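You operate a simulated robot arm through the tools that you are given. There is no shell and no other tool. Be economical: measure what you need, move in short steps, check, and stop when the job is done.

Carry out the task below with a simulated robot arm. There is one attempt and no reset: what you move stays moved.

TASK
Put the grey meter on the pull-out shelf, slide the shelf in and lock it with both knobs. Where these are worked on the way, their far stop is far enough and under half their travel is too little: pull-out shelf.

It is judged by the outcome, as a careful person would: the job done as asked, and still so three seconds after it is handed in. It fails if anything else is knocked over, pushed out of place, dropped, spilled or broken.

THE ROBOT
A 7-joint arm with a two-finger parallel gripper on a trunk, on a base that drives. Base frame: it is fixed to the floor where the robot stands at the start and does not move with it; the origin is under the middle of the robot, x ahead of it, y to its left, z up. Lengths are in m, angles in degrees, forces in N, time in s.
With the tool pointing down near the work surface it reaches from about 0.16 to 0.6 m from the robot's upright axis, wherever it stands. Its first joint turns from -166.0 to 166.0 degrees. Places, roughly: current knob [0.9, 0, 1.4]; delay knob [0.9, 0, 1.2]; latch of the rack door [0.7, 0.1, 0.7]; left lock knob of the pull-out shelf [0.6, 0.1, 0.8]; left lock knob of the slide-in unit [0.6, 0.1, 1.6]; left toggle of the alarm unit [0.7, 0.1, 1.7]; limit knob [0.9, 0, 1.7]; lock bar [0.4, 0.8, 1.4]; magnet supply switch [0.8, 0.1, 1.4]; output button [1, 0, 1.4]; power lever of the switch box by the rack [0.3, 0.8, 1.5]; power lever of the switch box on the left wall [2.4, -5.1, 1.6]; pull-out shelf [0.9, 0.2, 0.8]; pulse unit switch [0.8, 0.1, 1.2]; right lock knob of the pull-out shelf [1.1, 0, 0.8]; right lock knob of the slide-in unit [1.1, 0, 1.6]. Payload 1.57 kg.
Tool frame: the origin (TCP) lies between the finger pads and is the grasp point; the fingertips stand 0.03 m ahead of it; z points along the fingers, y is the line along which they close. The gripper opens to 0.11 m. The fingers are 0.024 m wide and 0.012 m thick; the gripper's body (0.048 by 0.112 m) begins 0.078 m behind the TCP.
Orientation is told as [roll, pitch, yaw] about the base's x, y, z axes, in that order, counted from this pose: with the fingers straight down and closing along the base's y, the tool's x points along the base's -x, its y along +y and its z along -z.

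THE INTERFACE
- The arm moves only by the tool play_rows. Its arguments are lists of equal length, an entry for each row: "dp": the shift along the tool's x, y, z in units of 500 mm (1.0 is 500 mm), a list of three; "angular": the turn, a rotation vector about the tool's x, y, z in units of 90 degrees (1.0 is 90 degrees), a list of three; "claw": the gripper command, from -1 (fully open) to 1 (shut), values between in proportion. In form: {"dp": [[tx, ty, tz], ...], "angular": [[ax, ay, az], ...], "claw": [claw, ...]}. A call has 1 to 12 rows; each row is the pose to reach, as a shift and turn from the pose commanded when the call began, along the tool's axes at that moment. A call with a number of a shift or a turn outside -1 to 1 is refused whole. Each row takes 0.2 s and may step no farther than 0.05 m and 8.6 degrees from the row before; otherwise, or with a gripper value out of range, the whole call is refused. A pose out of reach is approached as far as the arm can. The call stops where the force on the tool passes 40 N (or 10 N more than at its start, if that is more) or the arm is blocked; 0.2 s more then pass. The fingers move at their own pace (about 0.045 m/s each) and stop on an object; they squeeze with about 30 N. The grip force told is the motor's: it shows also when the fingers shut on nothing. Time passes only in rows, and 0.2 s behind the last, so rows that repeat a pose let the fingers close. The reply holds the time, the measured pose of the TCP, the force on the tool along the base axes, the opening and the grip force, in the units named above and with some noise, with the torque about the TCP (base axes, N m) and any sound that the robot's microphone picked up.
- Cameras (640 x 400 px; columns grow to the right, rows downward): "scene" is now at [0.0213, 0.1883, 1.3544]; the picture's right is [0.38, -0.93, 0.00], its down [-0.52, -0.22, -0.82] and it looks along [0.76, 0.31, -0.57] (base axes); focal length 247 px, centre (320, 200). "wrist" rides on the gripper at [0.07, 0.016, -0.141] in the tool frame; the picture's right is [-0.23, 0.97, 0.00], its down [-0.86, -0.20, -0.48] and it looks along [-0.47, -0.11, 0.88] (tool axes); focal length 222 px, centre (320, 200). There is no depth. A picture from a camera that has moved, and an enlarged one, comes with that camera's place and axes in the base frame and with its lens.
- get_image(camera): a new picture of that camera. The clock stands still meanwhile.
- move_column(by): slides the trunk up (or, below 0, down) by that many m; the arm and the scene camera ride with it, the base frame stays. It gives what a move gives, with no picture.
- drive_base(legs): drives the robot by 1 to 6 legs, each [ahead, turn to the left] in m and degrees, along the robot's own axes; the way and the turn of a leg run together, so that a leg with both is an arc; at most 1.5 m and 180 degrees a leg. The arm and the cameras ride along, it lands a little off, and it stops where it bumps. It gives what a move gives.
- turn_head(pan, tilt): turns the head with the scene camera to pan (to the left, within 155 degrees either way) and tilt (down, from -29 to 69), counted from straight ahead of the robot. It gives what a move gives.
- inspect(camera, box): a new picture of the part [left, top, right, bottom] of that camera's present view, enlarged. The clock stands still meanwhile.
- sign_off(): hands the job in; it is judged then, once.

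Go step by step. Nothing tells you exact positions but the pictures and the camera data: compare them with the known pose of the tool, close in by small moves and look again before you grip or let go. The budget is 120 turns and 98 pictures, counting those below and the enlarged ones. Unless the task says otherwise, let go and move clear before handing in, and close with one line.

The tools are called after "Emit:" as name(argument=value, ...) on one line, values as JSON. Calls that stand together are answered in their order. play_rows: Moves the arm, as the interface text tells. Its arguments: {"type":"object","properties":{"dp":{"type":"array","items":{"type":"array","items":{"type":"number"}}},"angular":{"type":"array","items":{"type":"array","items":{"type":"number"}}},"claw":{"type":"array","items":{"type":"number"}}},"required":["dp","angular","claw"]} The other tools are called the same way: move_column (by) slides the trunk up or down; drive_base (legs) drives the base; turn_head (pan, tilt) turns the head that bears the scene camera; get_image (camera) takes a picture; inspect (camera, box) takes an enlarged picture of a part of a camera's view; sign_off () hands the job in.

At the start:

```text
clock: 0.0
eef_pos: [0.4722, 0.179, 1.0488]
ee_rot: [-0.1, -0.1, -0.1]
ft_force: [-0.4, 0.5, 0.8]
moment: [0.02, -0.01, 0.0]
finger_gap: 0.11
finger_force: 0.0
trunk travel left (down, up): [-0.275, 0.315]
robot x, y, heading: [-0.0019, -0.0011, -0.0]
head pan, tilt: [22.3, 34.6]
```

scene: 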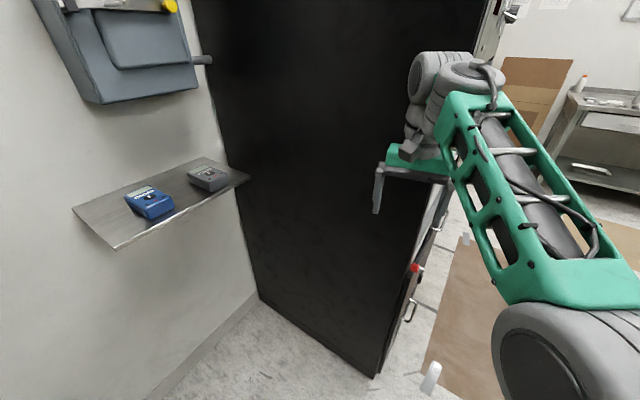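
wrist: 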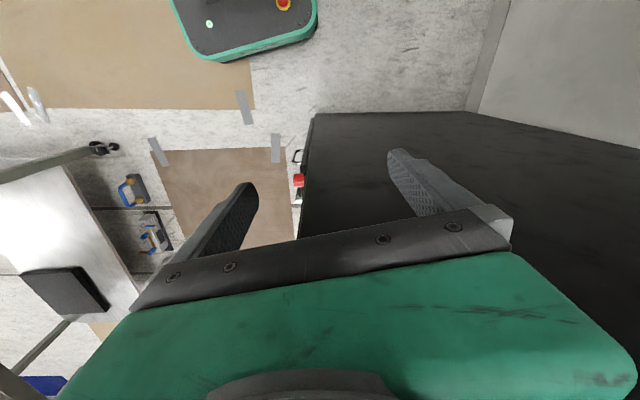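

I see a wall shelf on the left holding a blue meter and a grey one, and the black side panel of the rack ahead. The rack's front faces to my right, so I'll look closer at the meter and the rack front first.

Emit:
inspect(camera="scene", box=[60, 130, 280, 268])

Emit:
inspect(camera="scene", box=[360, 140, 480, 380])

```text
2.90 times, centred on (170, 199) of scene
camera zoom: at [0.0213, 0.1883, 1.3544], right [0.38, -0.93, 0.0], down [-0.52, -0.22, -0.82], along [0.76, 0.31, -0.57], focal length 717 px, centre (755, 203)
```

zoom: 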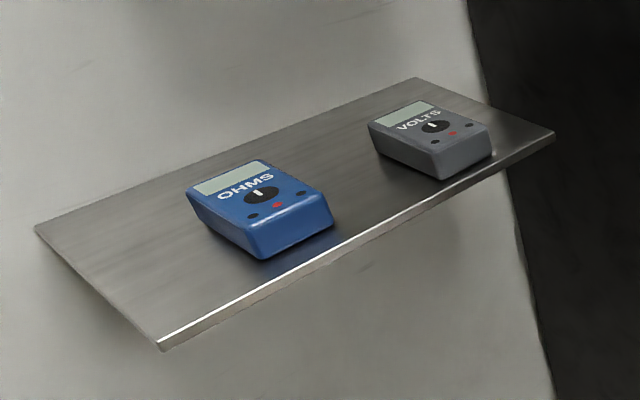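

```text
1.67 times, centred on (420, 260) of scene
camera zoom: at [0.0213, 0.1883, 1.3544], right [0.38, -0.93, 0.0], down [-0.52, -0.22, -0.82], along [0.76, 0.31, -0.57], focal length 412 px, centre (153, 100)
```

zoom: 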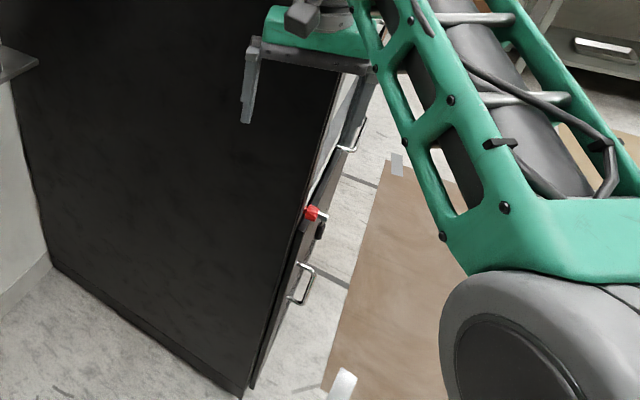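

The front isn't visible from here. I'll pull the arm in and look right before driving.

Emit:
play_rows(dp=[[0.08, 0, 0], [0.16, 0, 0], [0.24, 0, 0], [0.32, 0, 0]], angular=[[0, 0, 0], [0, 0, 0], [0, 0, 0], [0, 0, 0]], claw=[-1, -1, -1, -1])

Emit:
turn_head(pan=-50, tilt=35)

Emit:
get_image(camera="scene")

```text
clock: 1.0
eef_pos: [0.315, 0.1778, 1.0482]
ee_rot: [0.0, 0.1, 0.0]
ft_force: [0.1, -0.4, -0.5]
moment: [0.0, 0.02, -0.01]
finger_gap: 0.11
finger_force: 0.1
trunk travel left (down, up): [-0.275, 0.315]
robot x, y, heading: [-0.0005, -0.0001, 0.0]
head pan, tilt: [22.3, 34.6]
```

```text
clock: 2.4
eef_pos: [0.3169, 0.1775, 1.0486]
ee_rot: [0.0, -0.1, 0.0]
ft_force: [0.3, -0.7, -0.2]
moment: [-0.01, 0.01, 0.01]
finger_gap: 0.11
finger_force: 0.0
trunk travel left (down, up): [-0.275, 0.315]
robot x, y, heading: [-0.002, 0.0005, -0.1]
head pan, tilt: [-50.0, 35.0]
```

```text
93 pictures are left
camera scene: at [-0.0038, 0.0873, 1.3537], right [-0.77, -0.64, 0.0], down [-0.37, 0.44, -0.82], along [0.53, -0.63, -0.57], focal length 247 px, centre (320, 200)
```

scene: 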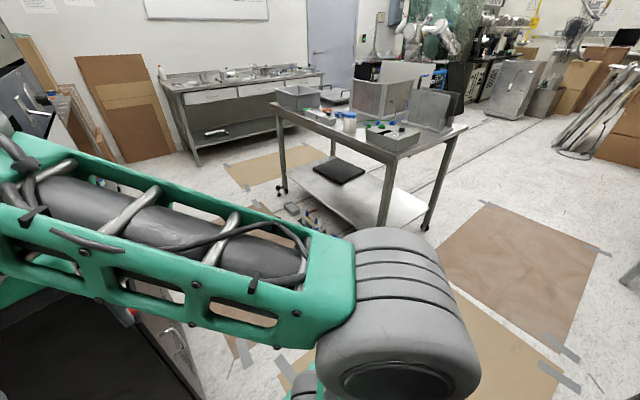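

A trolley stands about 1.4 m off to the right, and the space in front of the rack is free. I'll drive round to face the rack front.

Emit:
drive_base(legs=[[0, -47], [1.0, 0], [0, 126]])

Emit:
turn_head(pan=0, tilt=35)

Emit:
get_image(camera="scene")

```text
clock: 9.1
eef_pos: [0.9654, -0.743, 1.0489]
ee_rot: [0.1, 0.0, -49.1]
ft_force: [0.4, -0.6, 0.6]
moment: [-0.03, 0.08, -0.03]
finger_gap: 0.1101
finger_force: 0.1
trunk travel left (down, up): [-0.275, 0.315]
robot x, y, heading: [0.6471, -0.597, -57.6]
head pan, tilt: [-50.0, 35.0]
stopped in leg 2: the robot was blocked; the commanded pose is now the measured one
```

```text
clock: 10.3
eef_pos: [0.9656, -0.7436, 1.0483]
ee_rot: [0.0, 0.0, -49.2]
ft_force: [0.1, 0.0, 0.5]
moment: [-0.04, 0.0, 0.0]
finger_gap: 0.1101
finger_force: 0.1
trunk travel left (down, up): [-0.275, 0.315]
robot x, y, heading: [0.6457, -0.5996, -57.8]
head pan, tilt: [0.0, 35.0]
```

```text
92 pictures are left
camera scene: at [0.7936, -0.5402, 1.3537], right [-0.84, -0.53, 0.0], down [-0.31, 0.48, -0.82], along [0.44, -0.69, -0.57], focal length 247 px, centre (320, 200)
```

scene: 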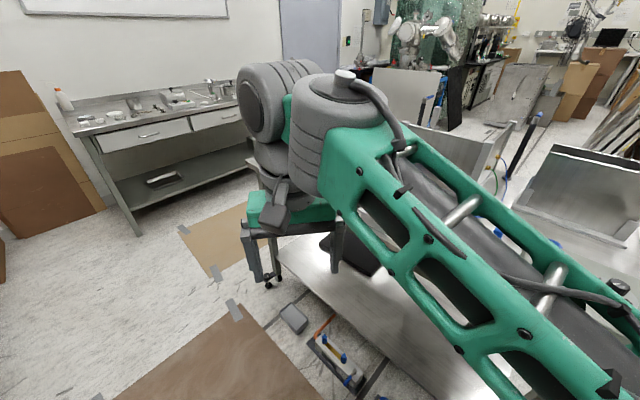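

The base was blocked, and I think the elbow or the base met the trolley. I'll look at the right side.

Emit:
turn_head(pan=-45, tilt=50)

Emit:
get_image(camera="scene")

Emit:
get_image(camera="wrist")

```text
clock: 11.4
eef_pos: [0.9667, -0.7425, 1.0487]
ee_rot: [0.0, -0.1, -49.2]
ft_force: [-0.7, 0.3, 0.6]
moment: [-0.05, 0.02, 0.02]
finger_gap: 0.11
finger_force: 0.3
trunk travel left (down, up): [-0.275, 0.315]
robot x, y, heading: [0.6472, -0.6005, -57.8]
head pan, tilt: [-45.0, 50.0]
```

```text
91 pictures are left
camera scene: at [0.7297, -0.5409, 1.332], right [-0.98, 0.22, 0.0], down [0.17, 0.75, -0.64], along [-0.14, -0.63, -0.77], focal length 247 px, centre (320, 200)
```

scene: 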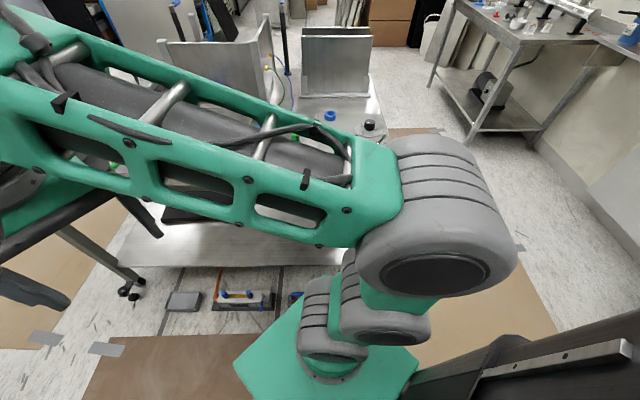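

```text
90 pictures are left
camera wrist: at [0.9331, -0.6799, 1.19], right [0.89, 0.46, 0.0], down [0.41, -0.78, 0.48], along [0.22, -0.42, -0.88], focal length 222 px, centre (320, 200)
```

wrist: 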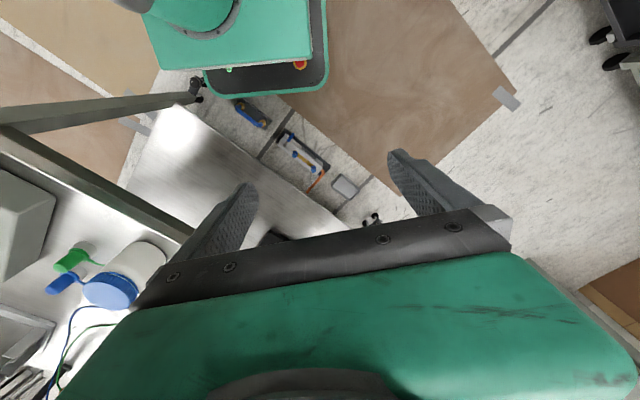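

The base's front edge met a trolley caster, and the trolley line runs parallel to the rack front about 1.1 m away. I'll back off, turn parallel to the rack, shift to its middle, then face it.

Emit:
drive_base(legs=[[-0.12, 0], [0, 47], [0.2, 0], [0, 90]])

Emit:
turn_head(pan=0, tilt=40)

Emit:
get_image(camera="scene")

```text
clock: 19.8
eef_pos: [0.6454, -0.2132, 1.0488]
ee_rot: [0.0, 0.0, 88.0]
ft_force: [0.1, -0.2, 0.7]
moment: [0.02, 0.02, -0.02]
finger_gap: 0.1102
finger_force: 0.1
trunk travel left (down, up): [-0.275, 0.315]
robot x, y, heading: [0.7815, -0.5366, 79.4]
head pan, tilt: [-45.0, 50.0]
```

```text
clock: 20.9
eef_pos: [0.6452, -0.2148, 1.0491]
ee_rot: [0.0, -0.1, 88.0]
ft_force: [0.5, -0.7, 0.4]
moment: [-0.03, -0.01, 0.0]
finger_gap: 0.1097
finger_force: 0.0
trunk travel left (down, up): [-0.275, 0.315]
robot x, y, heading: [0.7817, -0.5318, 79.6]
head pan, tilt: [0.0, 40.0]
```

```text
89 pictures are left
camera scene: at [0.6329, -0.4823, 1.3461], right [0.98, -0.18, 0.0], down [-0.12, -0.63, -0.77], along [0.14, 0.75, -0.64], focal length 247 px, centre (320, 200)
```

scene: 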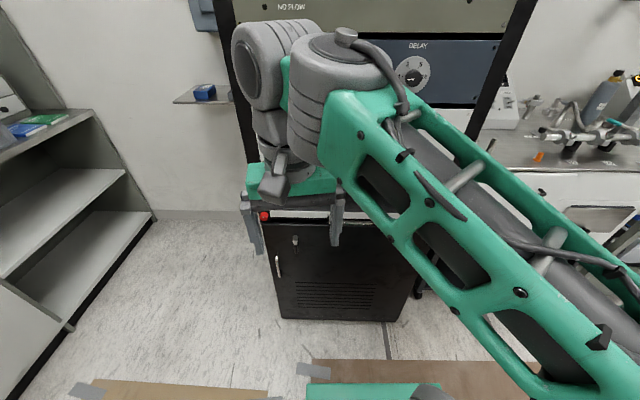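

Now I'm facing the rack. The arm blocks part of the view, so I'll zoom in and use the wrist camera too.

Emit:
inspect(camera="scene", box=[230, 180, 430, 330])

Emit:
get_image(camera="wrist")

```text
2.67 times, centred on (330, 255) of scene
camera zoom: at [0.6329, -0.4823, 1.3461], right [0.98, -0.18, 0.0], down [-0.12, -0.63, -0.77], along [0.14, 0.75, -0.64], focal length 659 px, centre (293, 53)
```

zoom: 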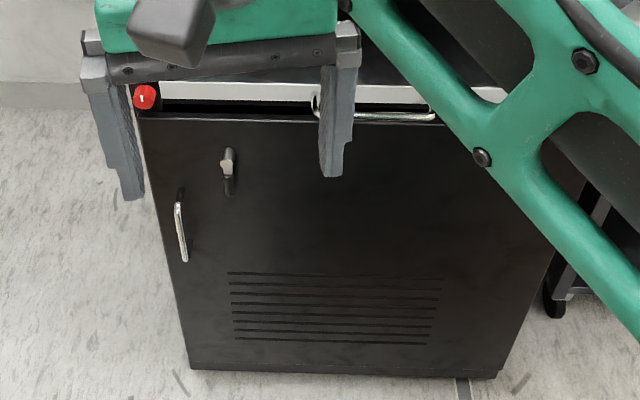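

```text
87 pictures are left
camera wrist: at [0.6268, -0.2829, 1.19], right [-0.97, 0.26, 0.0], down [0.23, 0.85, 0.48], along [0.12, 0.46, -0.88], focal length 222 px, centre (320, 200)
```

wrist: 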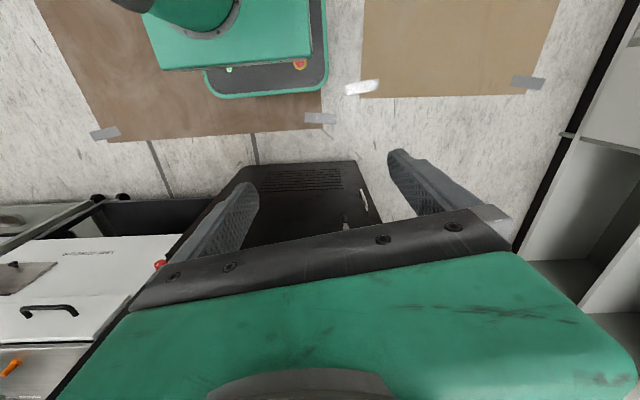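

The shelf panel has a pull bar and a red knob at each end, and everything sits at about z = 0.8. I'll tip the tool to point at the rack, moving slightly forward, so I can see and work it.

Emit:
play_rows(dp=[[-0.02, 0, 0], [-0.04, 0, 0], [-0.06, 0, 0], [-0.08, 0, 0], [-0.1, 0, 0], [-0.12, 0, 0], [-0.12, 0, 0], [-0.12, 0, 0], [-0.12, 0, 0], [-0.12, 0, 0], [-0.12, 0, 0]], angular=[[0, -0.09, 0], [0, -0.18, 0], [0, -0.27, 0], [0, -0.36, 0], [0, -0.45, 0], [0, -0.54, 0], [0, -0.63, 0], [0, -0.72, 0], [0, -0.81, 0], [0, -0.9, 0], [0, -0.99, 0]], claw=[-1, -1, -1, -1, -1, -1, -1, -1, -1, -1, -1])

Emit:
get_image(camera="wrist")

Emit:
get_image(camera="scene")

```text
clock: 23.0
eef_pos: [0.6624, -0.1937, 1.172]
ee_rot: [-9.7, -53.7, 101.2]
ft_force: [0.3, -1.0, 0.3]
moment: [-0.04, 0.04, 0.02]
finger_gap: 0.11
finger_force: 0.0
out of reach, approached as far as the arm can: row 5, 6, 7, 8, 9, 10
trunk travel left (down, up): [-0.275, 0.315]
robot x, y, heading: [0.7817, -0.5369, 79.9]
head pan, tilt: [0.0, 40.0]
stopped in row 10: the arm was blocked; the commanded pose is now the measured one
```

```text
86 pictures are left
camera wrist: at [0.6529, -0.3513, 1.1963], right [-0.99, 0.08, 0.09], down [0.09, 0.12, 0.99], along [0.06, 0.99, -0.13], focal length 222 px, centre (320, 200)
```

wrist: 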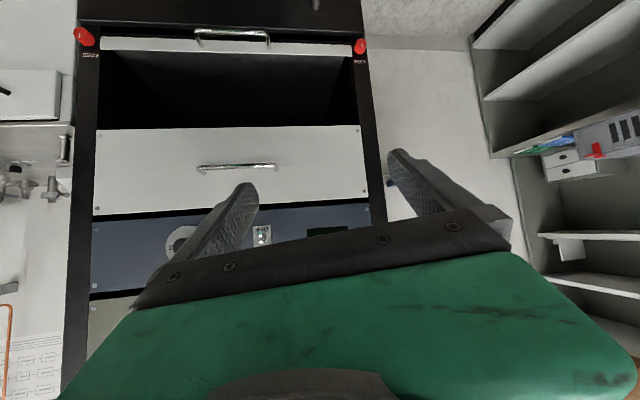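

```text
85 pictures are left
camera scene: at [0.6337, -0.4731, 1.3449], right [0.98, -0.18, 0.0], down [-0.12, -0.64, -0.76], along [0.14, 0.75, -0.65], focal length 247 px, centre (320, 200)
```

scene: 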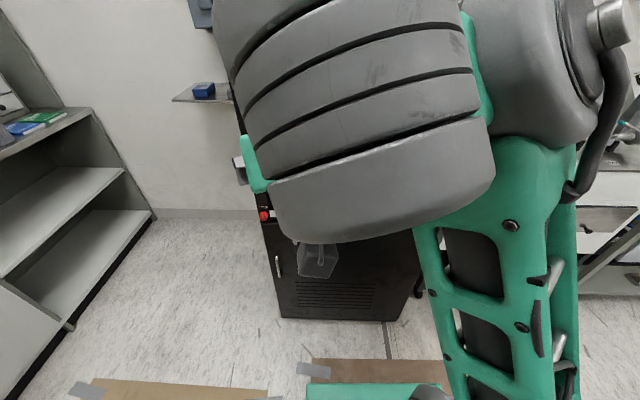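

The wrist view (upside down) shows the thin pull-out tray with its bar handle, two red knobs on the frame, and an open bay above it. I'll zoom in on it.

Emit:
inspect(camera="wrist", box=[60, 0, 400, 140])

Emit:
inspect(camera="wrist", box=[60, 15, 130, 65])

Emit:
inspect(camera="wrist", box=[330, 20, 400, 70])

```text
1.88 times, centred on (230, 70) of wrist
camera zoom: at [0.6529, -0.3513, 1.1963], right [-0.99, 0.08, 0.09], down [0.09, 0.12, 0.99], along [0.06, 0.99, -0.13], focal length 418 px, centre (489, 445)
```

zoom: 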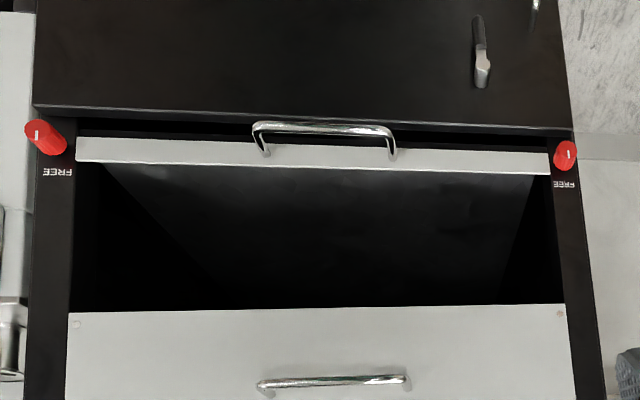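

```text
8.00 times, centred on (95, 40) of wrist
camera zoom: at [0.6529, -0.3513, 1.1963], right [-0.99, 0.08, 0.09], down [0.09, 0.12, 0.99], along [0.06, 0.99, -0.13], focal length 1777 px, centre (2120, 1480)
```

zoom: 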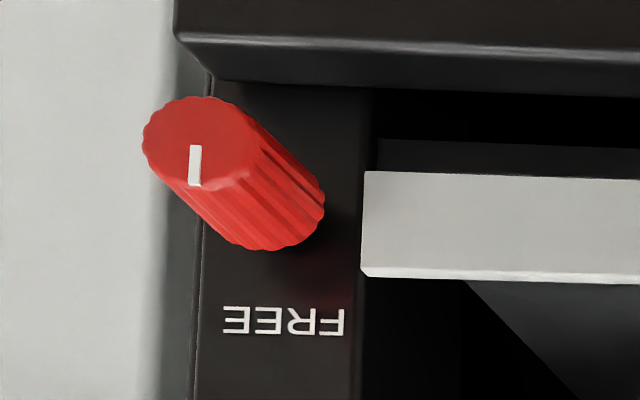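

```text
8.00 times, centred on (365, 45) of wrist
camera zoom: at [0.6529, -0.3513, 1.1963], right [-0.99, 0.08, 0.09], down [0.09, 0.12, 0.99], along [0.06, 0.99, -0.13], focal length 1777 px, centre (-40, 1440)
```

zoom: 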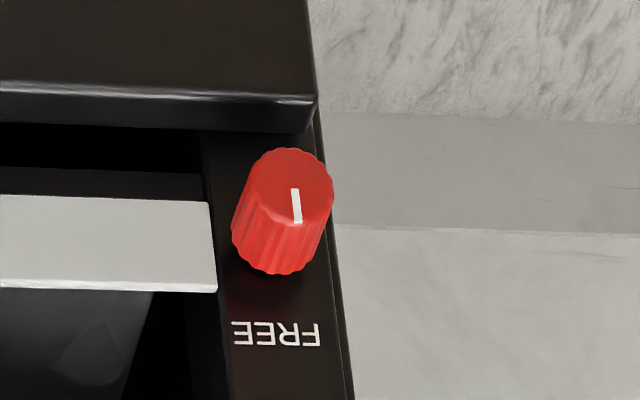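

Both knobs point to FREE and the shelf is in but unlocked. The bar can be gripped from above with the tool pointing down, so I'll bring the tool back down and lower the trunk.

Emit:
play_rows(dp=[[0, 0, 0], [0, 0, 0], [0, 0, 0], [0, 0, 0], [0, 0, 0], [0, 0, 0], [0, 0, 0]], angular=[[-0.004, 0.086, 0.012], [-0.009, 0.172, 0.024], [-0.013, 0.258, 0.036], [-0.018, 0.345, 0.049], [-0.022, 0.431, 0.061], [-0.027, 0.517, 0.073], [-0.031, 0.603, 0.085]], claw=[-1, -1, -1, -1, -1, -1, -1])

```text
clock: 24.6
eef_pos: [0.6649, -0.203, 1.1401]
ee_rot: [0.5, -1.3, 87.6]
ft_force: [0.0, -0.4, 0.1]
moment: [0.01, 0.01, -0.04]
finger_gap: 0.1099
finger_force: 0.1
out of reach, approached as far as the arm can: row 7
trunk travel left (down, up): [-0.275, 0.315]
robot x, y, heading: [0.7783, -0.5329, 79.7]
head pan, tilt: [0.0, 40.0]
```

Tool is pointing down again. I'll turn it so that the fingers close front-to-back and move in front of the bar, while lowering the trunk.

Emit:
play_rows(dp=[[-0.01, -0.02, 0.02], [-0.02, -0.04, 0.04], [-0.03, -0.06, 0.06], [-0.04, -0.08, 0.08], [-0.05, -0.11, 0.1], [-0.06, -0.14, 0.12], [-0.07, -0.17, 0.14], [-0.08, -0.19, 0.16], [-0.09, -0.21, 0.18], [-0.1, -0.23, 0.18]], angular=[[0, 0, -0.091], [0, 0, -0.182], [0, 0, -0.273], [0, 0, -0.364], [0, 0, -0.455], [0, 0, -0.546], [0, 0, -0.637], [0, 0, -0.728], [0, 0, -0.819], [0, 0, -0.91]], claw=[-1, -1, -1, -1, -1, -1, -1, -1, -1, -1])

Emit:
move_column(by=-0.12)

Emit:
get_image(camera="wrist")

Emit:
get_image(camera="scene")

```text
clock: 26.8
eef_pos: [0.7817, -0.1578, 1.0504]
ee_rot: [-1.3, -0.8, 169.7]
ft_force: [-0.2, 0.2, 0.6]
moment: [0.0, -0.02, 0.01]
finger_gap: 0.1098
finger_force: 0.1
trunk travel left (down, up): [-0.275, 0.315]
robot x, y, heading: [0.7819, -0.5348, 79.7]
head pan, tilt: [0.0, 40.0]
```

```text
clock: 28.3
eef_pos: [0.7818, -0.1566, 0.9308]
ee_rot: [-1.2, -0.9, 169.5]
ft_force: [0.1, -0.6, -0.2]
moment: [-0.03, 0.02, -0.03]
finger_gap: 0.1102
finger_force: 0.1
trunk travel left (down, up): [-0.155, 0.435]
robot x, y, heading: [0.7785, -0.5323, 79.8]
head pan, tilt: [0.0, 40.0]
```

```text
81 pictures are left
camera wrist: at [0.8487, -0.1897, 1.0705], right [-0.4, -0.92, -0.02], down [-0.8, 0.34, 0.49], along [-0.45, 0.21, -0.87], focal length 222 px, centre (320, 200)
```

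wrist: 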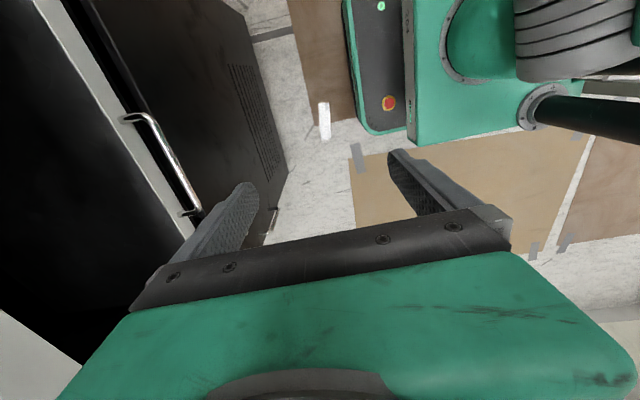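

```text
80 pictures are left
camera scene: at [0.6329, -0.4821, 1.2262], right [0.98, -0.18, 0.0], down [-0.12, -0.63, -0.77], along [0.14, 0.75, -0.64], focal length 247 px, centre (320, 200)
```

scene: 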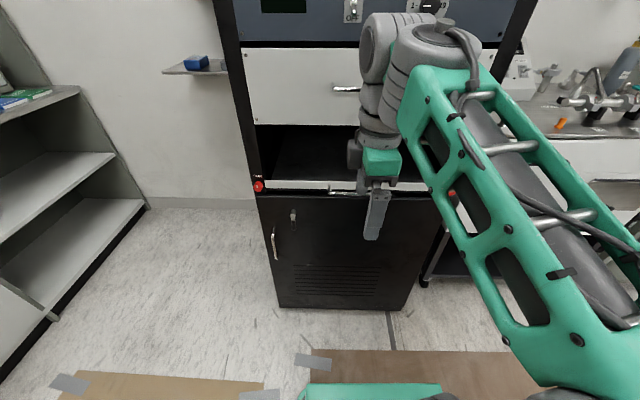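

The bar triangulates to about (0.825, 0.045, 0.78), and the drawer front overhangs above it. I'll hook the far finger behind the bar with the gripper open and leaning back a little. First I'll hover just above it.

Emit:
play_rows(dp=[[0.003, -0.065, 0.03], [0.005, -0.13, 0.06], [0.007, -0.195, 0.09], [0.009, -0.26, 0.12], [0.011, -0.323, 0.14]], angular=[[0.02, 0, 0], [0.04, 0, 0], [0.06, 0, 0], [0.08, 0, 0], [0.1, 0, 0]], claw=[-1, -1, -1, -1, -1])

Emit:
get_image(camera="wrist")

Emit:
inspect(camera="scene", box=[230, 50, 480, 210])

```text
clock: 29.5
eef_pos: [0.8147, 0.0035, 0.8629]
ee_rot: [-10.3, -0.9, 169.6]
ft_force: [-0.7, 0.0, 0.4]
moment: [0.02, 0.03, 0.01]
finger_gap: 0.11
finger_force: 0.0
trunk travel left (down, up): [-0.155, 0.435]
robot x, y, heading: [0.7838, -0.5331, 79.6]
head pan, tilt: [0.0, 40.0]
```

```text
79 pictures are left
camera wrist: at [0.8774, -0.0511, 0.9987], right [-0.4, -0.9, -0.17], down [-0.81, 0.26, 0.52], along [-0.42, 0.35, -0.84], focal length 222 px, centre (320, 200)
```

wrist: 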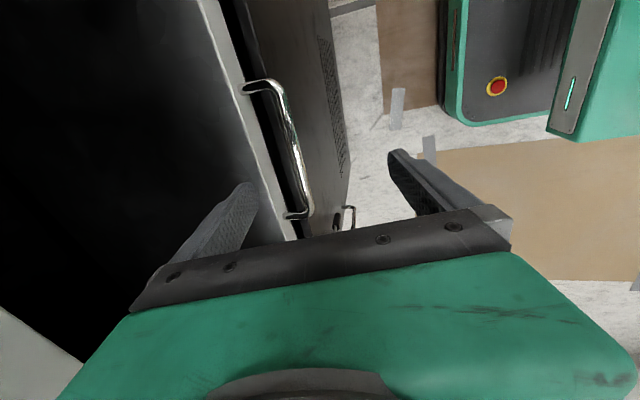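

```text
2.50 times, centred on (355, 130) of scene
camera zoom: at [0.6328, -0.4824, 1.2262], right [0.98, -0.18, 0.0], down [-0.12, -0.63, -0.77], along [0.14, 0.75, -0.64], focal length 618 px, centre (232, 375)
```

zoom: 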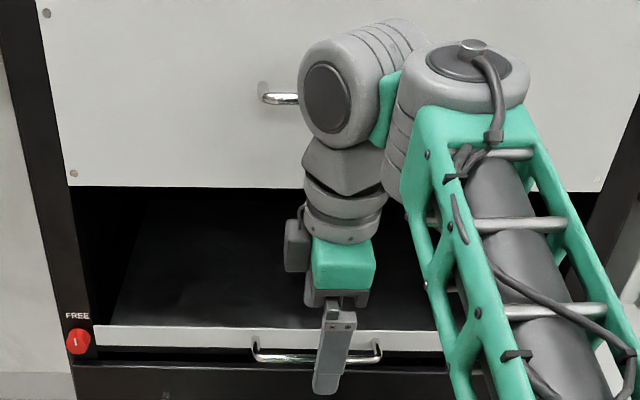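

The far finger is 18 mm behind the bar line, so I'll ease back 4 mm and go straight down.

Emit:
play_rows(dp=[[0, 0.008, -0.001], [0, 0.018, 0.055], [0, 0.028, 0.11], [0, 0.038, 0.165]], angular=[[0, 0, 0], [0, 0, 0], [0, 0, 0], [0, 0, 0]], claw=[-1, -1, -1, -1])

Emit:
get_image(camera="wrist")

Emit:
inspect(camera="scene", box=[230, 50, 480, 210])

```text
clock: 30.5
eef_pos: [0.8162, -0.002, 0.7838]
ee_rot: [-10.4, -0.7, 169.5]
ft_force: [-0.7, 0.4, 0.2]
moment: [0.01, -0.01, 0.01]
finger_gap: 0.11
finger_force: 0.1
trunk travel left (down, up): [-0.155, 0.435]
robot x, y, heading: [0.784, -0.536, 79.6]
head pan, tilt: [0.0, 40.0]
```

```text
77 pictures are left
camera wrist: at [0.8789, -0.0564, 0.9178], right [-0.4, -0.9, -0.17], down [-0.81, 0.26, 0.52], along [-0.42, 0.35, -0.84], focal length 222 px, centre (320, 200)
```

wrist: 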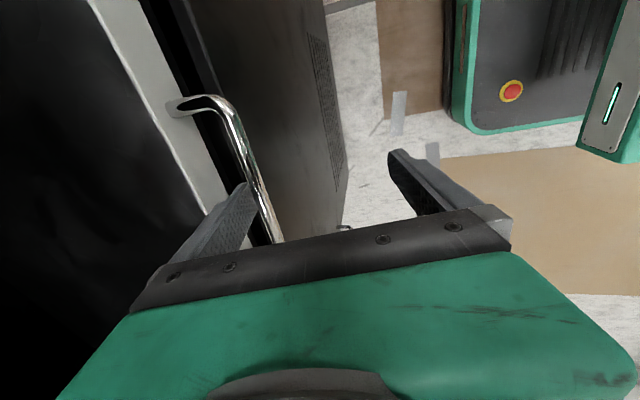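

```text
2.50 times, centred on (355, 130) of scene
camera zoom: at [0.6328, -0.4822, 1.2262], right [0.98, -0.18, 0.0], down [-0.12, -0.63, -0.77], along [0.14, 0.75, -0.64], focal length 618 px, centre (232, 375)
```

zoom: 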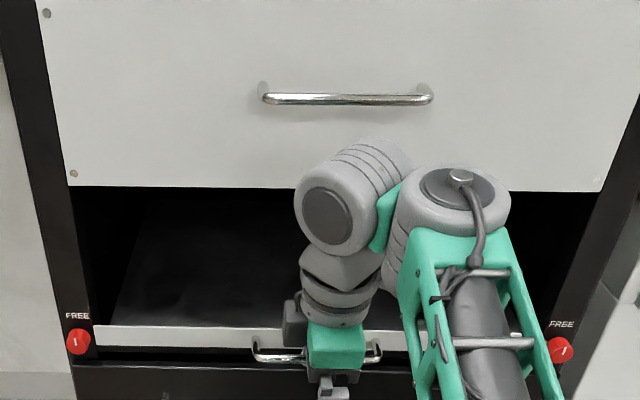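

The far finger is behind the bar. I'll go down another centimetre and pull.

Emit:
play_rows(dp=[[0, 0.004, 0.02], [0, 0.063, 0.009], [0, 0.122, -0.002], [0, 0.181, -0.013], [0, 0.24, -0.023], [0, 0.299, -0.034], [0, 0.358, -0.045]], angular=[[0, 0, 0], [0, 0, 0], [0, 0, 0], [0, 0, 0], [0, 0, 0], [0, 0, 0], [0, 0, 0]], claw=[-1, -1, -1, -1, -1, -1, -1])

Emit:
get_image(camera="scene")

```text
clock: 32.0
eef_pos: [0.7849, -0.1424, 0.72]
ee_rot: [1.7, -1.3, 169.7]
ft_force: [2.1, -0.5, 66.0]
moment: [2.7, -2.12, -0.03]
finger_gap: 0.1102
finger_force: 0.0
out of reach, approached as far as the arm can: row 4, 5, 6
trunk travel left (down, up): [-0.155, 0.435]
robot x, y, heading: [0.7819, -0.5358, 79.8]
head pan, tilt: [0.0, 40.0]
stopped in row 7: the force on the tool passed its limit (the readings are from after the stop); the commanded pose is now the measured one
```

```text
75 pictures are left
camera scene: at [0.6334, -0.4731, 1.228], right [0.98, -0.18, 0.0], down [-0.12, -0.64, -0.76], along [0.14, 0.75, -0.65], focal length 247 px, centre (320, 200)
```

scene: 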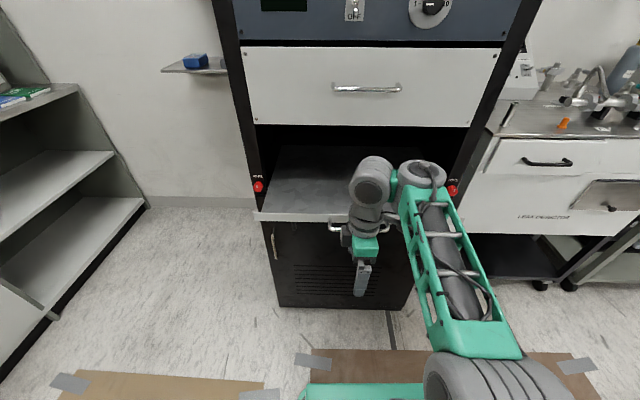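

The shelf moved about 14 cm, but the arm sagged at the bottom of its workspace. I'll lift clear, lower the trunk, and hook again.

Emit:
play_rows(dp=[[0, 0, -0.06], [0, 0, -0.12], [0, 0, -0.2], [0, 0, -0.28]], angular=[[0, 0, 0], [0, 0, 0], [0, 0, 0], [0, 0, 0]], claw=[-1, -1, -1, -1])

Emit:
move_column(by=-0.05)

Emit:
get_image(camera="wrist")

Emit:
get_image(camera="scene")

```text
clock: 33.0
eef_pos: [0.7885, -0.1477, 0.8479]
ee_rot: [1.7, -1.4, 169.6]
ft_force: [-0.9, -4.3, 5.3]
moment: [0.35, -0.07, -0.03]
finger_gap: 0.11
finger_force: 0.1
out of reach, approached as far as the arm can: row 4
trunk travel left (down, up): [-0.155, 0.435]
robot x, y, heading: [0.7795, -0.5344, 79.5]
head pan, tilt: [0.0, 40.0]
```

```text
clock: 33.9
eef_pos: [0.7885, -0.1455, 0.7978]
ee_rot: [1.5, -1.4, 169.6]
ft_force: [0.6, 0.1, -0.2]
moment: [0.02, 0.01, -0.01]
finger_gap: 0.1101
finger_force: 0.0
trunk travel left (down, up): [-0.105, 0.485]
robot x, y, heading: [0.7803, -0.5343, 79.3]
head pan, tilt: [0.0, 40.0]
```

```text
74 pictures are left
camera wrist: at [0.8591, -0.171, 0.9382], right [-0.4, -0.92, 0.03], down [-0.79, 0.36, 0.49], along [-0.46, 0.17, -0.87], focal length 222 px, centre (320, 200)
```

wrist: 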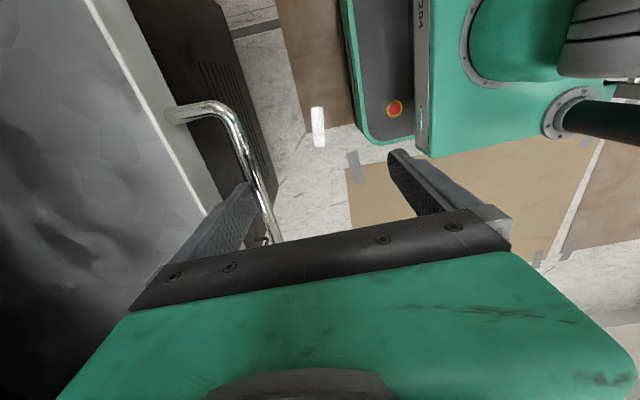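

```text
73 pictures are left
camera scene: at [0.6328, -0.4823, 1.1761], right [0.98, -0.18, 0.0], down [-0.12, -0.63, -0.77], along [0.14, 0.75, -0.64], focal length 247 px, centre (320, 200)
```

scene: 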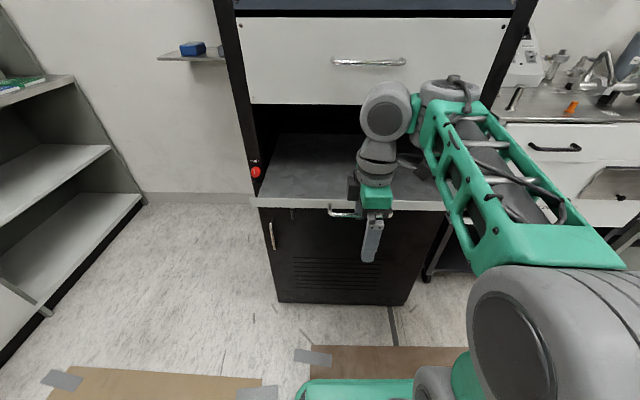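

The finger is still about 12 mm behind the bar. I'll go down 1.5 cm and keep pulling.

Emit:
play_rows(dp=[[0, 0, 0.03], [0, 0.06, 0.03], [0, 0.12, 0.03], [0, 0.18, 0.03], [0, 0.24, 0.03]], angular=[[0, 0, 0], [0, 0, 0], [0, 0, 0], [0, 0, 0], [0, 0, 0]], claw=[-1, -1, -1, -1, -1])

```text
clock: 35.1
eef_pos: [0.7661, -0.2661, 0.7837]
ee_rot: [1.5, -1.4, 169.7]
ft_force: [0.4, 0.4, 0.4]
moment: [-0.02, -0.02, 0.01]
finger_gap: 0.1102
finger_force: 0.1
out of reach, approached as far as the arm can: row 5
trunk travel left (down, up): [-0.105, 0.485]
robot x, y, heading: [0.7814, -0.5345, 79.8]
head pan, tilt: [0.0, 40.0]
```

Emit:
get_image(camera="scene")

Emit:
get_image(camera="wrist")

```text
72 pictures are left
camera scene: at [0.6329, -0.482, 1.1761], right [0.98, -0.18, 0.0], down [-0.12, -0.63, -0.77], along [0.14, 0.75, -0.64], focal length 247 px, centre (320, 200)
```

scene: 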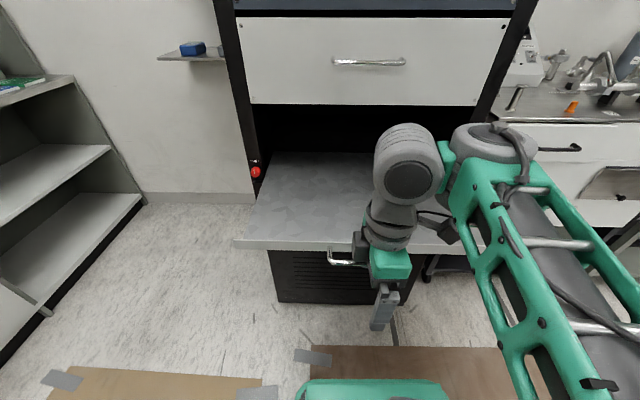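

```text
71 pictures are left
camera wrist: at [0.8361, -0.2917, 0.9236], right [-0.4, -0.92, 0.03], down [-0.79, 0.36, 0.49], along [-0.46, 0.17, -0.87], focal length 222 px, centre (320, 200)
```

wrist: 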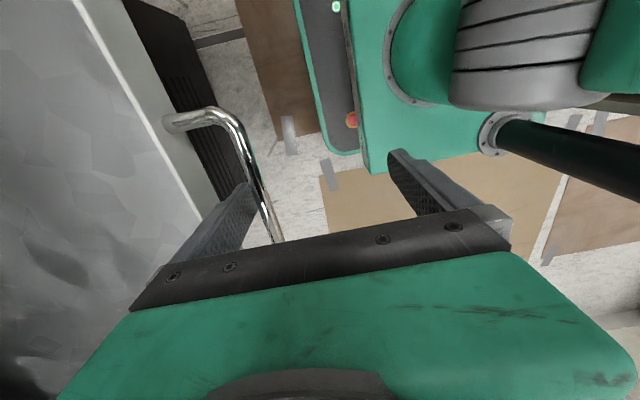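

The shelf is out about 26 cm and no stop has been felt yet. I'll try a bit further.

Emit:
play_rows(dp=[[0, 0.04, -0.01], [0, 0.08, -0.02], [0, 0.12, -0.03]], angular=[[0, 0, 0], [0, 0, 0], [0, 0, 0]], claw=[-1, -1, -1])

```text
clock: 36.0
eef_pos: [0.7627, -0.2799, 0.7404]
ee_rot: [11.6, 4.4, 169.6]
ft_force: [0.2, 0.3, -0.1]
moment: [-0.02, 0.02, -0.04]
finger_gap: 0.1099
finger_force: 0.1
out of reach, approached as far as the arm can: row 1, 2, 3
trunk travel left (down, up): [-0.105, 0.485]
robot x, y, heading: [0.7785, -0.5344, 79.7]
head pan, tilt: [0.0, 40.0]
stopped in row 3: the arm was blocked; the commanded pose is now the measured one
```

The arm's limit is reached here, and the finger is still hooked. I'll back the base slowly to draw the shelf further out.

Emit:
drive_base(legs=[[-0.06, 0]])

Emit:
get_image(camera="scene")

```text
clock: 36.9
eef_pos: [0.7556, -0.3157, 0.7405]
ee_rot: [10.2, 3.6, 168.6]
ft_force: [1.2, 13.8, -4.2]
moment: [-0.89, 0.25, 0.07]
finger_gap: 0.1101
finger_force: 0.0
trunk travel left (down, up): [-0.105, 0.485]
robot x, y, heading: [0.7772, -0.5789, 79.4]
head pan, tilt: [0.0, 40.0]
stopped in leg 1: the force on the tool passed its limit (the readings are from after the stop); the commanded pose is now the measured one
```

```text
70 pictures are left
camera scene: at [0.6254, -0.5209, 1.1757], right [0.98, -0.18, 0.0], down [-0.12, -0.64, -0.76], along [0.14, 0.75, -0.65], focal length 247 px, centre (320, 200)
```

scene: 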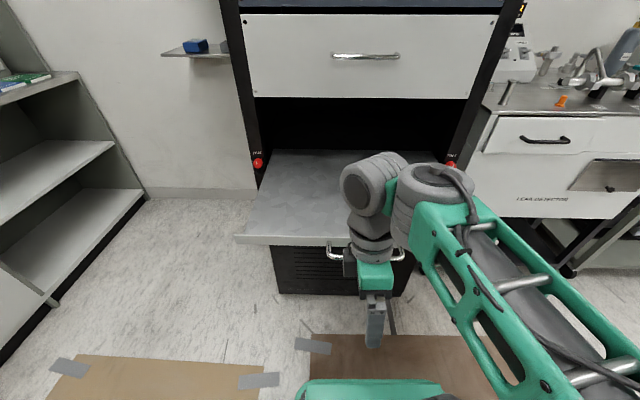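

The shelf is at its far stop, as the tug force shows. I'll ease the finger out along its own axis, then lift.

Emit:
play_rows(dp=[[0, -0.01, 0], [0, -0.01, -0.06], [0, -0.01, -0.12], [0, -0.01, -0.18], [0, -0.01, -0.24]], angular=[[0, 0, 0], [0, 0, 0], [0, 0, 0], [0, 0, 0], [0, 0, 0]], claw=[-1, -1, -1, -1, -1])

Emit:
get_image(camera="scene")

```text
clock: 38.1
eef_pos: [0.7506, -0.2922, 0.8606]
ee_rot: [9.9, 3.6, 168.5]
ft_force: [0.1, -0.4, 1.0]
moment: [0.05, 0.02, 0.0]
finger_gap: 0.1099
finger_force: 0.1
trunk travel left (down, up): [-0.105, 0.485]
robot x, y, heading: [0.7703, -0.5802, 79.7]
head pan, tilt: [0.0, 40.0]
```

```text
69 pictures are left
camera scene: at [0.6249, -0.5255, 1.1761], right [0.98, -0.18, 0.0], down [-0.12, -0.63, -0.77], along [0.14, 0.75, -0.64], focal length 247 px, centre (320, 200)
```

scene: 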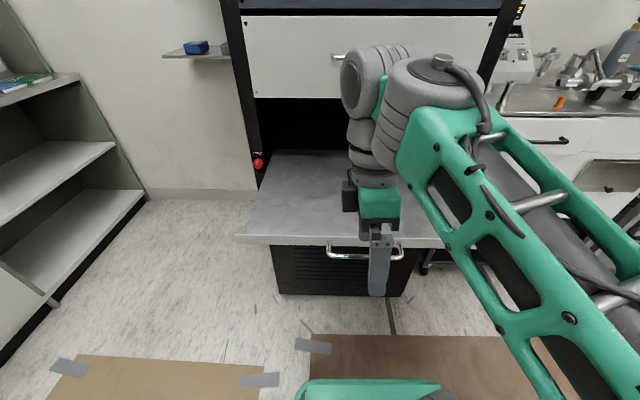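

Clear of the shelf. Now I'll straighten the tool, raise the trunk, and drive round to the wall shelf for the grey meter.

Emit:
play_rows(dp=[[0, -0.02, 0], [0, -0.04, 0]], angular=[[0.055, -0.02, 0], [0.11, -0.04, 0]], claw=[-1, -1])

Emit:
move_column(by=0.27)

Emit:
drive_base(legs=[[0.06, 0], [0, 85], [0.67, 0]])

Emit:
turn_head(pan=-75, tilt=40)

Emit:
get_image(camera="scene")

```text
clock: 38.7
eef_pos: [0.7559, -0.2754, 0.8555]
ee_rot: [0.1, 0.0, 168.2]
ft_force: [0.1, 0.9, 0.7]
moment: [-0.03, 0.02, 0.02]
finger_gap: 0.1101
finger_force: 0.1
trunk travel left (down, up): [-0.105, 0.485]
robot x, y, heading: [0.7732, -0.5774, 79.8]
head pan, tilt: [0.0, 40.0]
```

```text
clock: 41.5
eef_pos: [0.7561, -0.2755, 1.1257]
ee_rot: [-0.1, -0.1, 168.1]
ft_force: [-0.4, 0.1, -0.7]
moment: [-0.04, 0.03, -0.02]
finger_gap: 0.1102
finger_force: 0.0
trunk travel left (down, up): [-0.375, 0.215]
robot x, y, heading: [0.7692, -0.5773, 79.4]
head pan, tilt: [0.0, 40.0]
```

```text
clock: 49.4
eef_pos: [-0.1645, -0.3428, 1.1262]
ee_rot: [-0.1, -0.1, -106.5]
ft_force: [-0.8, 0.4, 0.1]
moment: [-0.03, 0.02, 0.0]
finger_gap: 0.1099
finger_force: 0.1
trunk travel left (down, up): [-0.375, 0.215]
robot x, y, heading: [0.1408, -0.3498, 164.9]
head pan, tilt: [0.0, 40.0]
```

```text
clock: 50.9
eef_pos: [-0.1652, -0.3417, 1.1263]
ee_rot: [0.1, -0.1, -106.6]
ft_force: [-0.7, 0.5, -0.6]
moment: [-0.02, 0.0, 0.02]
finger_gap: 0.1102
finger_force: 0.1
trunk travel left (down, up): [-0.375, 0.215]
robot x, y, heading: [0.1376, -0.3516, 164.9]
head pan, tilt: [-75.0, 40.0]
```

```text
68 pictures are left
camera scene: at [0.1565, -0.4296, 1.4461], right [1.0, 0.0, 0.0], down [0.0, -0.64, -0.77], along [0.0, 0.77, -0.64], focal length 247 px, centre (320, 200)
```

scene: 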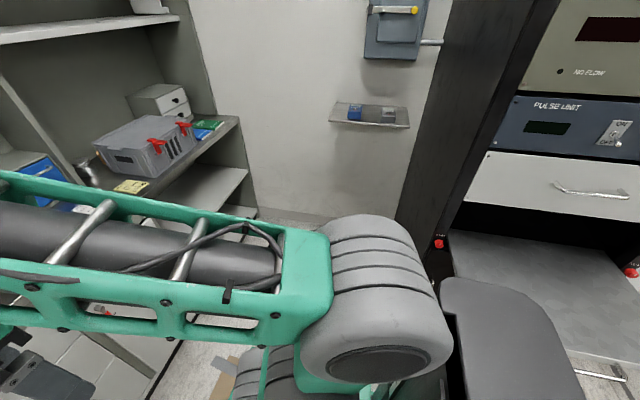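

The grey meter triangulates to about (0.47, 0.71), top near z = 1.02, lined up with the rack's axes. A switch box overhangs behind it, so I'll stand at about (0.16, 0.3) facing the wall and tilt the tool back for the pick.

Emit:
drive_base(legs=[[0, -77], [0.65, 0], [0, -8]])

Emit:
turn_head(pan=-25, tilt=35)

Emit:
get_image(camera="scene")

```text
clock: 58.4
eef_pos: [0.1551, 0.6015, 1.1248]
ee_rot: [0.0, 0.0, 167.6]
ft_force: [0.9, 0.6, 0.7]
moment: [0.0, 0.02, -0.01]
finger_gap: 0.11
finger_force: 0.1
trunk travel left (down, up): [-0.375, 0.215]
robot x, y, heading: [0.1681, 0.2928, 79.2]
head pan, tilt: [-75.0, 40.0]
```

```text
clock: 59.6
eef_pos: [0.155, 0.6018, 1.1256]
ee_rot: [0.0, 0.0, 167.7]
ft_force: [1.1, 0.0, -0.3]
moment: [-0.01, 0.0, 0.04]
finger_gap: 0.1099
finger_force: 0.1
trunk travel left (down, up): [-0.375, 0.215]
robot x, y, heading: [0.1732, 0.2983, 79.3]
head pan, tilt: [-25.0, 35.0]
```

```text
67 pictures are left
camera scene: at [0.0577, 0.3392, 1.4537], right [0.81, -0.59, 0.0], down [-0.34, -0.46, -0.82], along [0.48, 0.66, -0.57], focal length 247 px, centre (320, 200)
```

scene: 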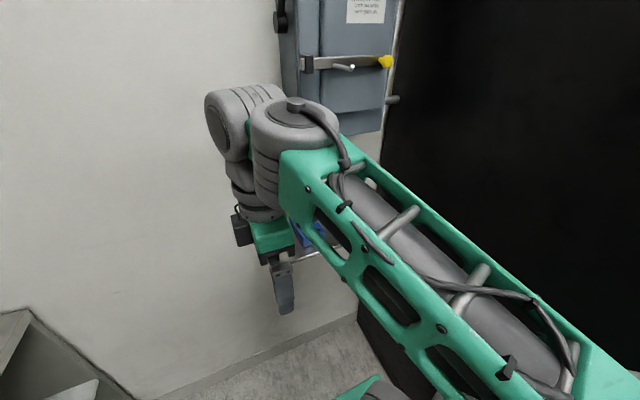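

I'll rotate the tool so it closes across the meter's width and bring it in front of the meter, above the shelf.

Emit:
play_rows(dp=[[0.04, 0.04, 0], [0.09, 0.05, 0], [0.14, 0.052, 0], [0.19, 0.052, 0], [0.24, 0.052, 0], [0.29, 0.052, 0], [0.34, 0.052, 0], [0.39, 0.052, 0], [0.43, 0.052, 0], [0.47, 0.052, 0], [0.513, 0.052, 0]], angular=[[0, 0, 0.089], [0, 0, 0.178], [0, 0, 0.267], [0, 0, 0.356], [0, 0, 0.445], [0, 0, 0.534], [0, 0, 0.623], [0, 0, 0.712], [0, 0, 0.801], [0, 0, 0.89], [0, 0, 0.979]], claw=[-1, -1, -1, -1, -1, -1, -1, -1, -1, -1, -1])

Emit:
get_image(camera="scene")

Emit:
get_image(camera="wrist")

```text
clock: 62.0
eef_pos: [0.4006, 0.522, 1.1287]
ee_rot: [-0.1, -0.1, 79.5]
ft_force: [0.1, 0.5, -0.7]
moment: [-0.04, 0.05, -0.02]
finger_gap: 0.1097
finger_force: 0.0
trunk travel left (down, up): [-0.375, 0.215]
robot x, y, heading: [0.1697, 0.2998, 79.2]
head pan, tilt: [-25.0, 35.0]
```

```text
66 pictures are left
camera scene: at [0.0578, 0.3393, 1.4537], right [0.81, -0.59, 0.0], down [-0.34, -0.46, -0.82], along [0.48, 0.66, -0.57], focal length 247 px, centre (320, 200)
```

scene: 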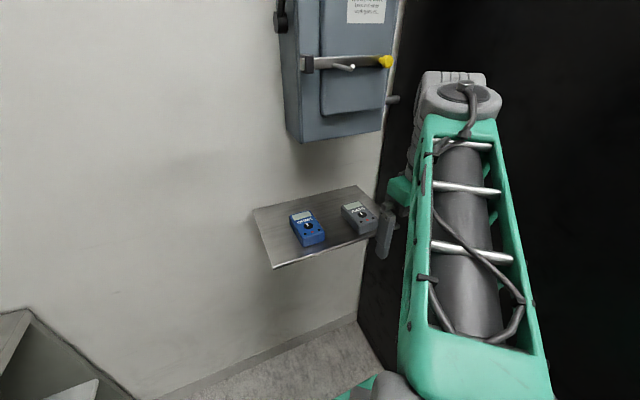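

```text
65 pictures are left
camera wrist: at [0.3717, 0.4558, 1.2693], right [-0.92, 0.4, 0.0], down [0.35, 0.8, 0.48], along [0.19, 0.44, -0.88], focal length 222 px, centre (320, 200)
```

wrist: 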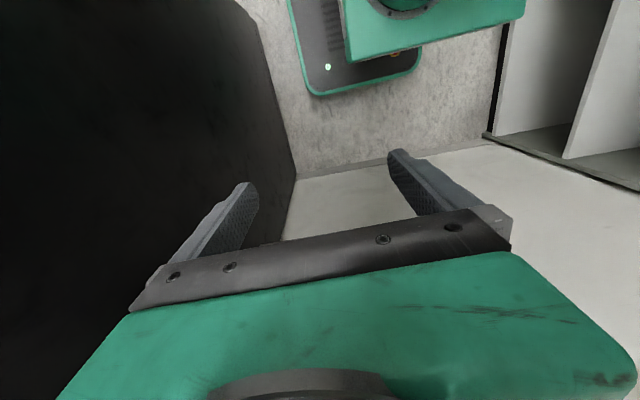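

Emit:
inspect(camera="scene", box=[240, 165, 440, 290])

```text
3.20 times, centred on (340, 228) of scene
camera zoom: at [0.0578, 0.3393, 1.4537], right [0.81, -0.59, 0.0], down [-0.34, -0.46, -0.82], along [0.48, 0.66, -0.57], focal length 791 px, centre (256, 112)
```

zoom: 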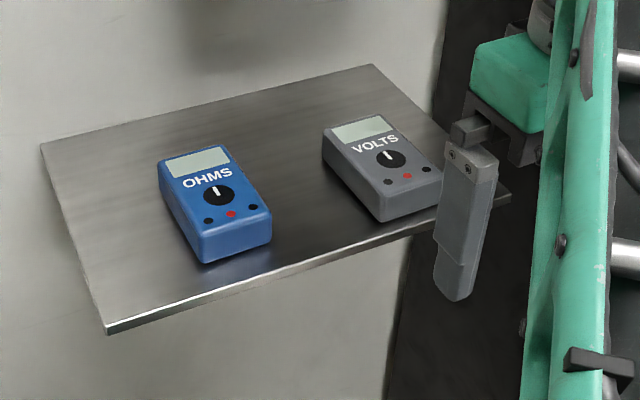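

Grey meter: centre about (0.476, 0.72), 68 mm wide, roughly z 0.985 to 1.015. I'll hover above it with a 12° lean.

Emit:
play_rows(dp=[[-0.08, -0.02, 0], [-0.16, -0.04, 0.02], [-0.24, -0.06, 0.03], [-0.31, -0.078, 0.04], [-0.376, -0.078, 0.06]], angular=[[0, -0.04, 0], [0, -0.08, 0], [0, -0.133, 0], [0, -0.133, 0], [0, -0.133, 0]], claw=[-1, -1, -1, -1, -1])

Emit:
inspect(camera="scene", box=[240, 60, 480, 290])

Emit:
get_image(camera="wrist")

```text
clock: 63.2
eef_pos: [0.4698, 0.6971, 1.0955]
ee_rot: [0.1, -12.0, 79.5]
ft_force: [0.1, 0.1, -0.1]
moment: [0.02, 0.02, -0.01]
finger_gap: 0.11
finger_force: 0.2
trunk travel left (down, up): [-0.375, 0.215]
robot x, y, heading: [0.1685, 0.2982, 79.0]
head pan, tilt: [-25.0, 35.0]
```

```text
1.74 times, centred on (360, 175) of scene
camera zoom: at [0.0579, 0.3393, 1.4537], right [0.81, -0.59, 0.0], down [-0.34, -0.46, -0.82], along [0.48, 0.66, -0.57], focal length 430 px, centre (250, 244)
```

zoom: 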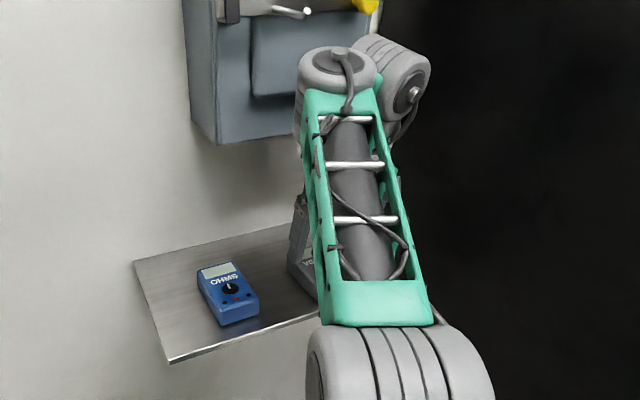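

```text
62 pictures are left
camera wrist: at [0.4365, 0.605, 1.2184], right [-0.92, 0.39, 0.05], down [0.33, 0.69, 0.65], along [0.22, 0.61, -0.76], focal length 222 px, centre (320, 200)
```

wrist: 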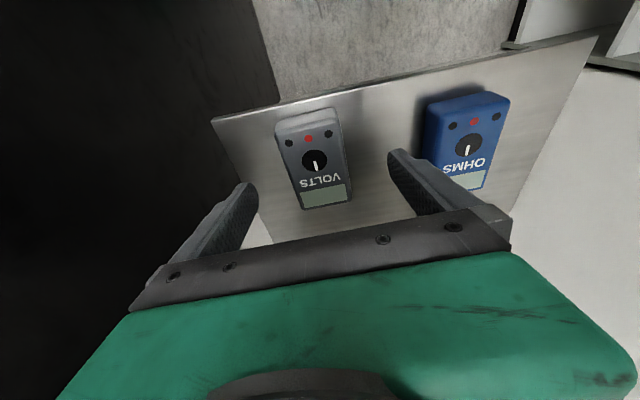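

The wrist view shows the grey meter centred at about (0.481, 0.721). I'll shift 7 mm right and a little forward, and go down.

Emit:
play_rows(dp=[[-0.014, -0.0134, 0.02], [-0.01, -0.0134, 0.06], [-0.003, -0.0134, 0.11], [0.003, -0.0134, 0.15]], angular=[[0, 0, 0], [0, 0, 0], [0, 0, 0], [0, 0, 0]], claw=[-1, -1, -1, -1])

Emit:
get_image(camera="wrist")

```text
clock: 64.2
eef_pos: [0.4792, 0.7115, 1.0223]
ee_rot: [-0.2, -12.1, 79.7]
ft_force: [-0.8, 0.0, 0.0]
moment: [-0.01, 0.01, -0.02]
finger_gap: 0.1099
finger_force: 0.0
trunk travel left (down, up): [-0.375, 0.215]
robot x, y, heading: [0.1706, 0.2943, 79.2]
head pan, tilt: [-25.0, 35.0]
```

```text
61 pictures are left
camera wrist: at [0.4448, 0.6174, 1.1461], right [-0.92, 0.39, 0.05], down [0.33, 0.69, 0.65], along [0.22, 0.61, -0.76], focal length 222 px, centre (320, 200)
```

wrist: 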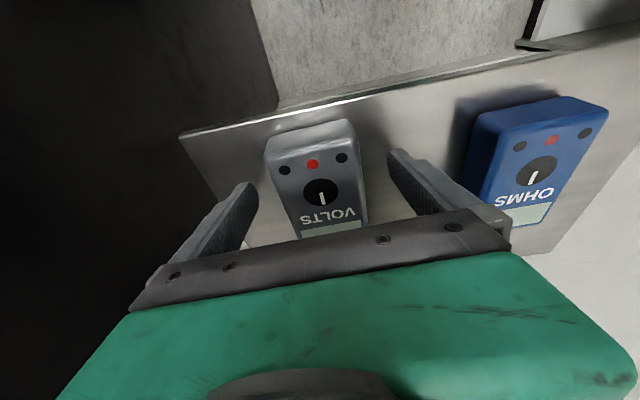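

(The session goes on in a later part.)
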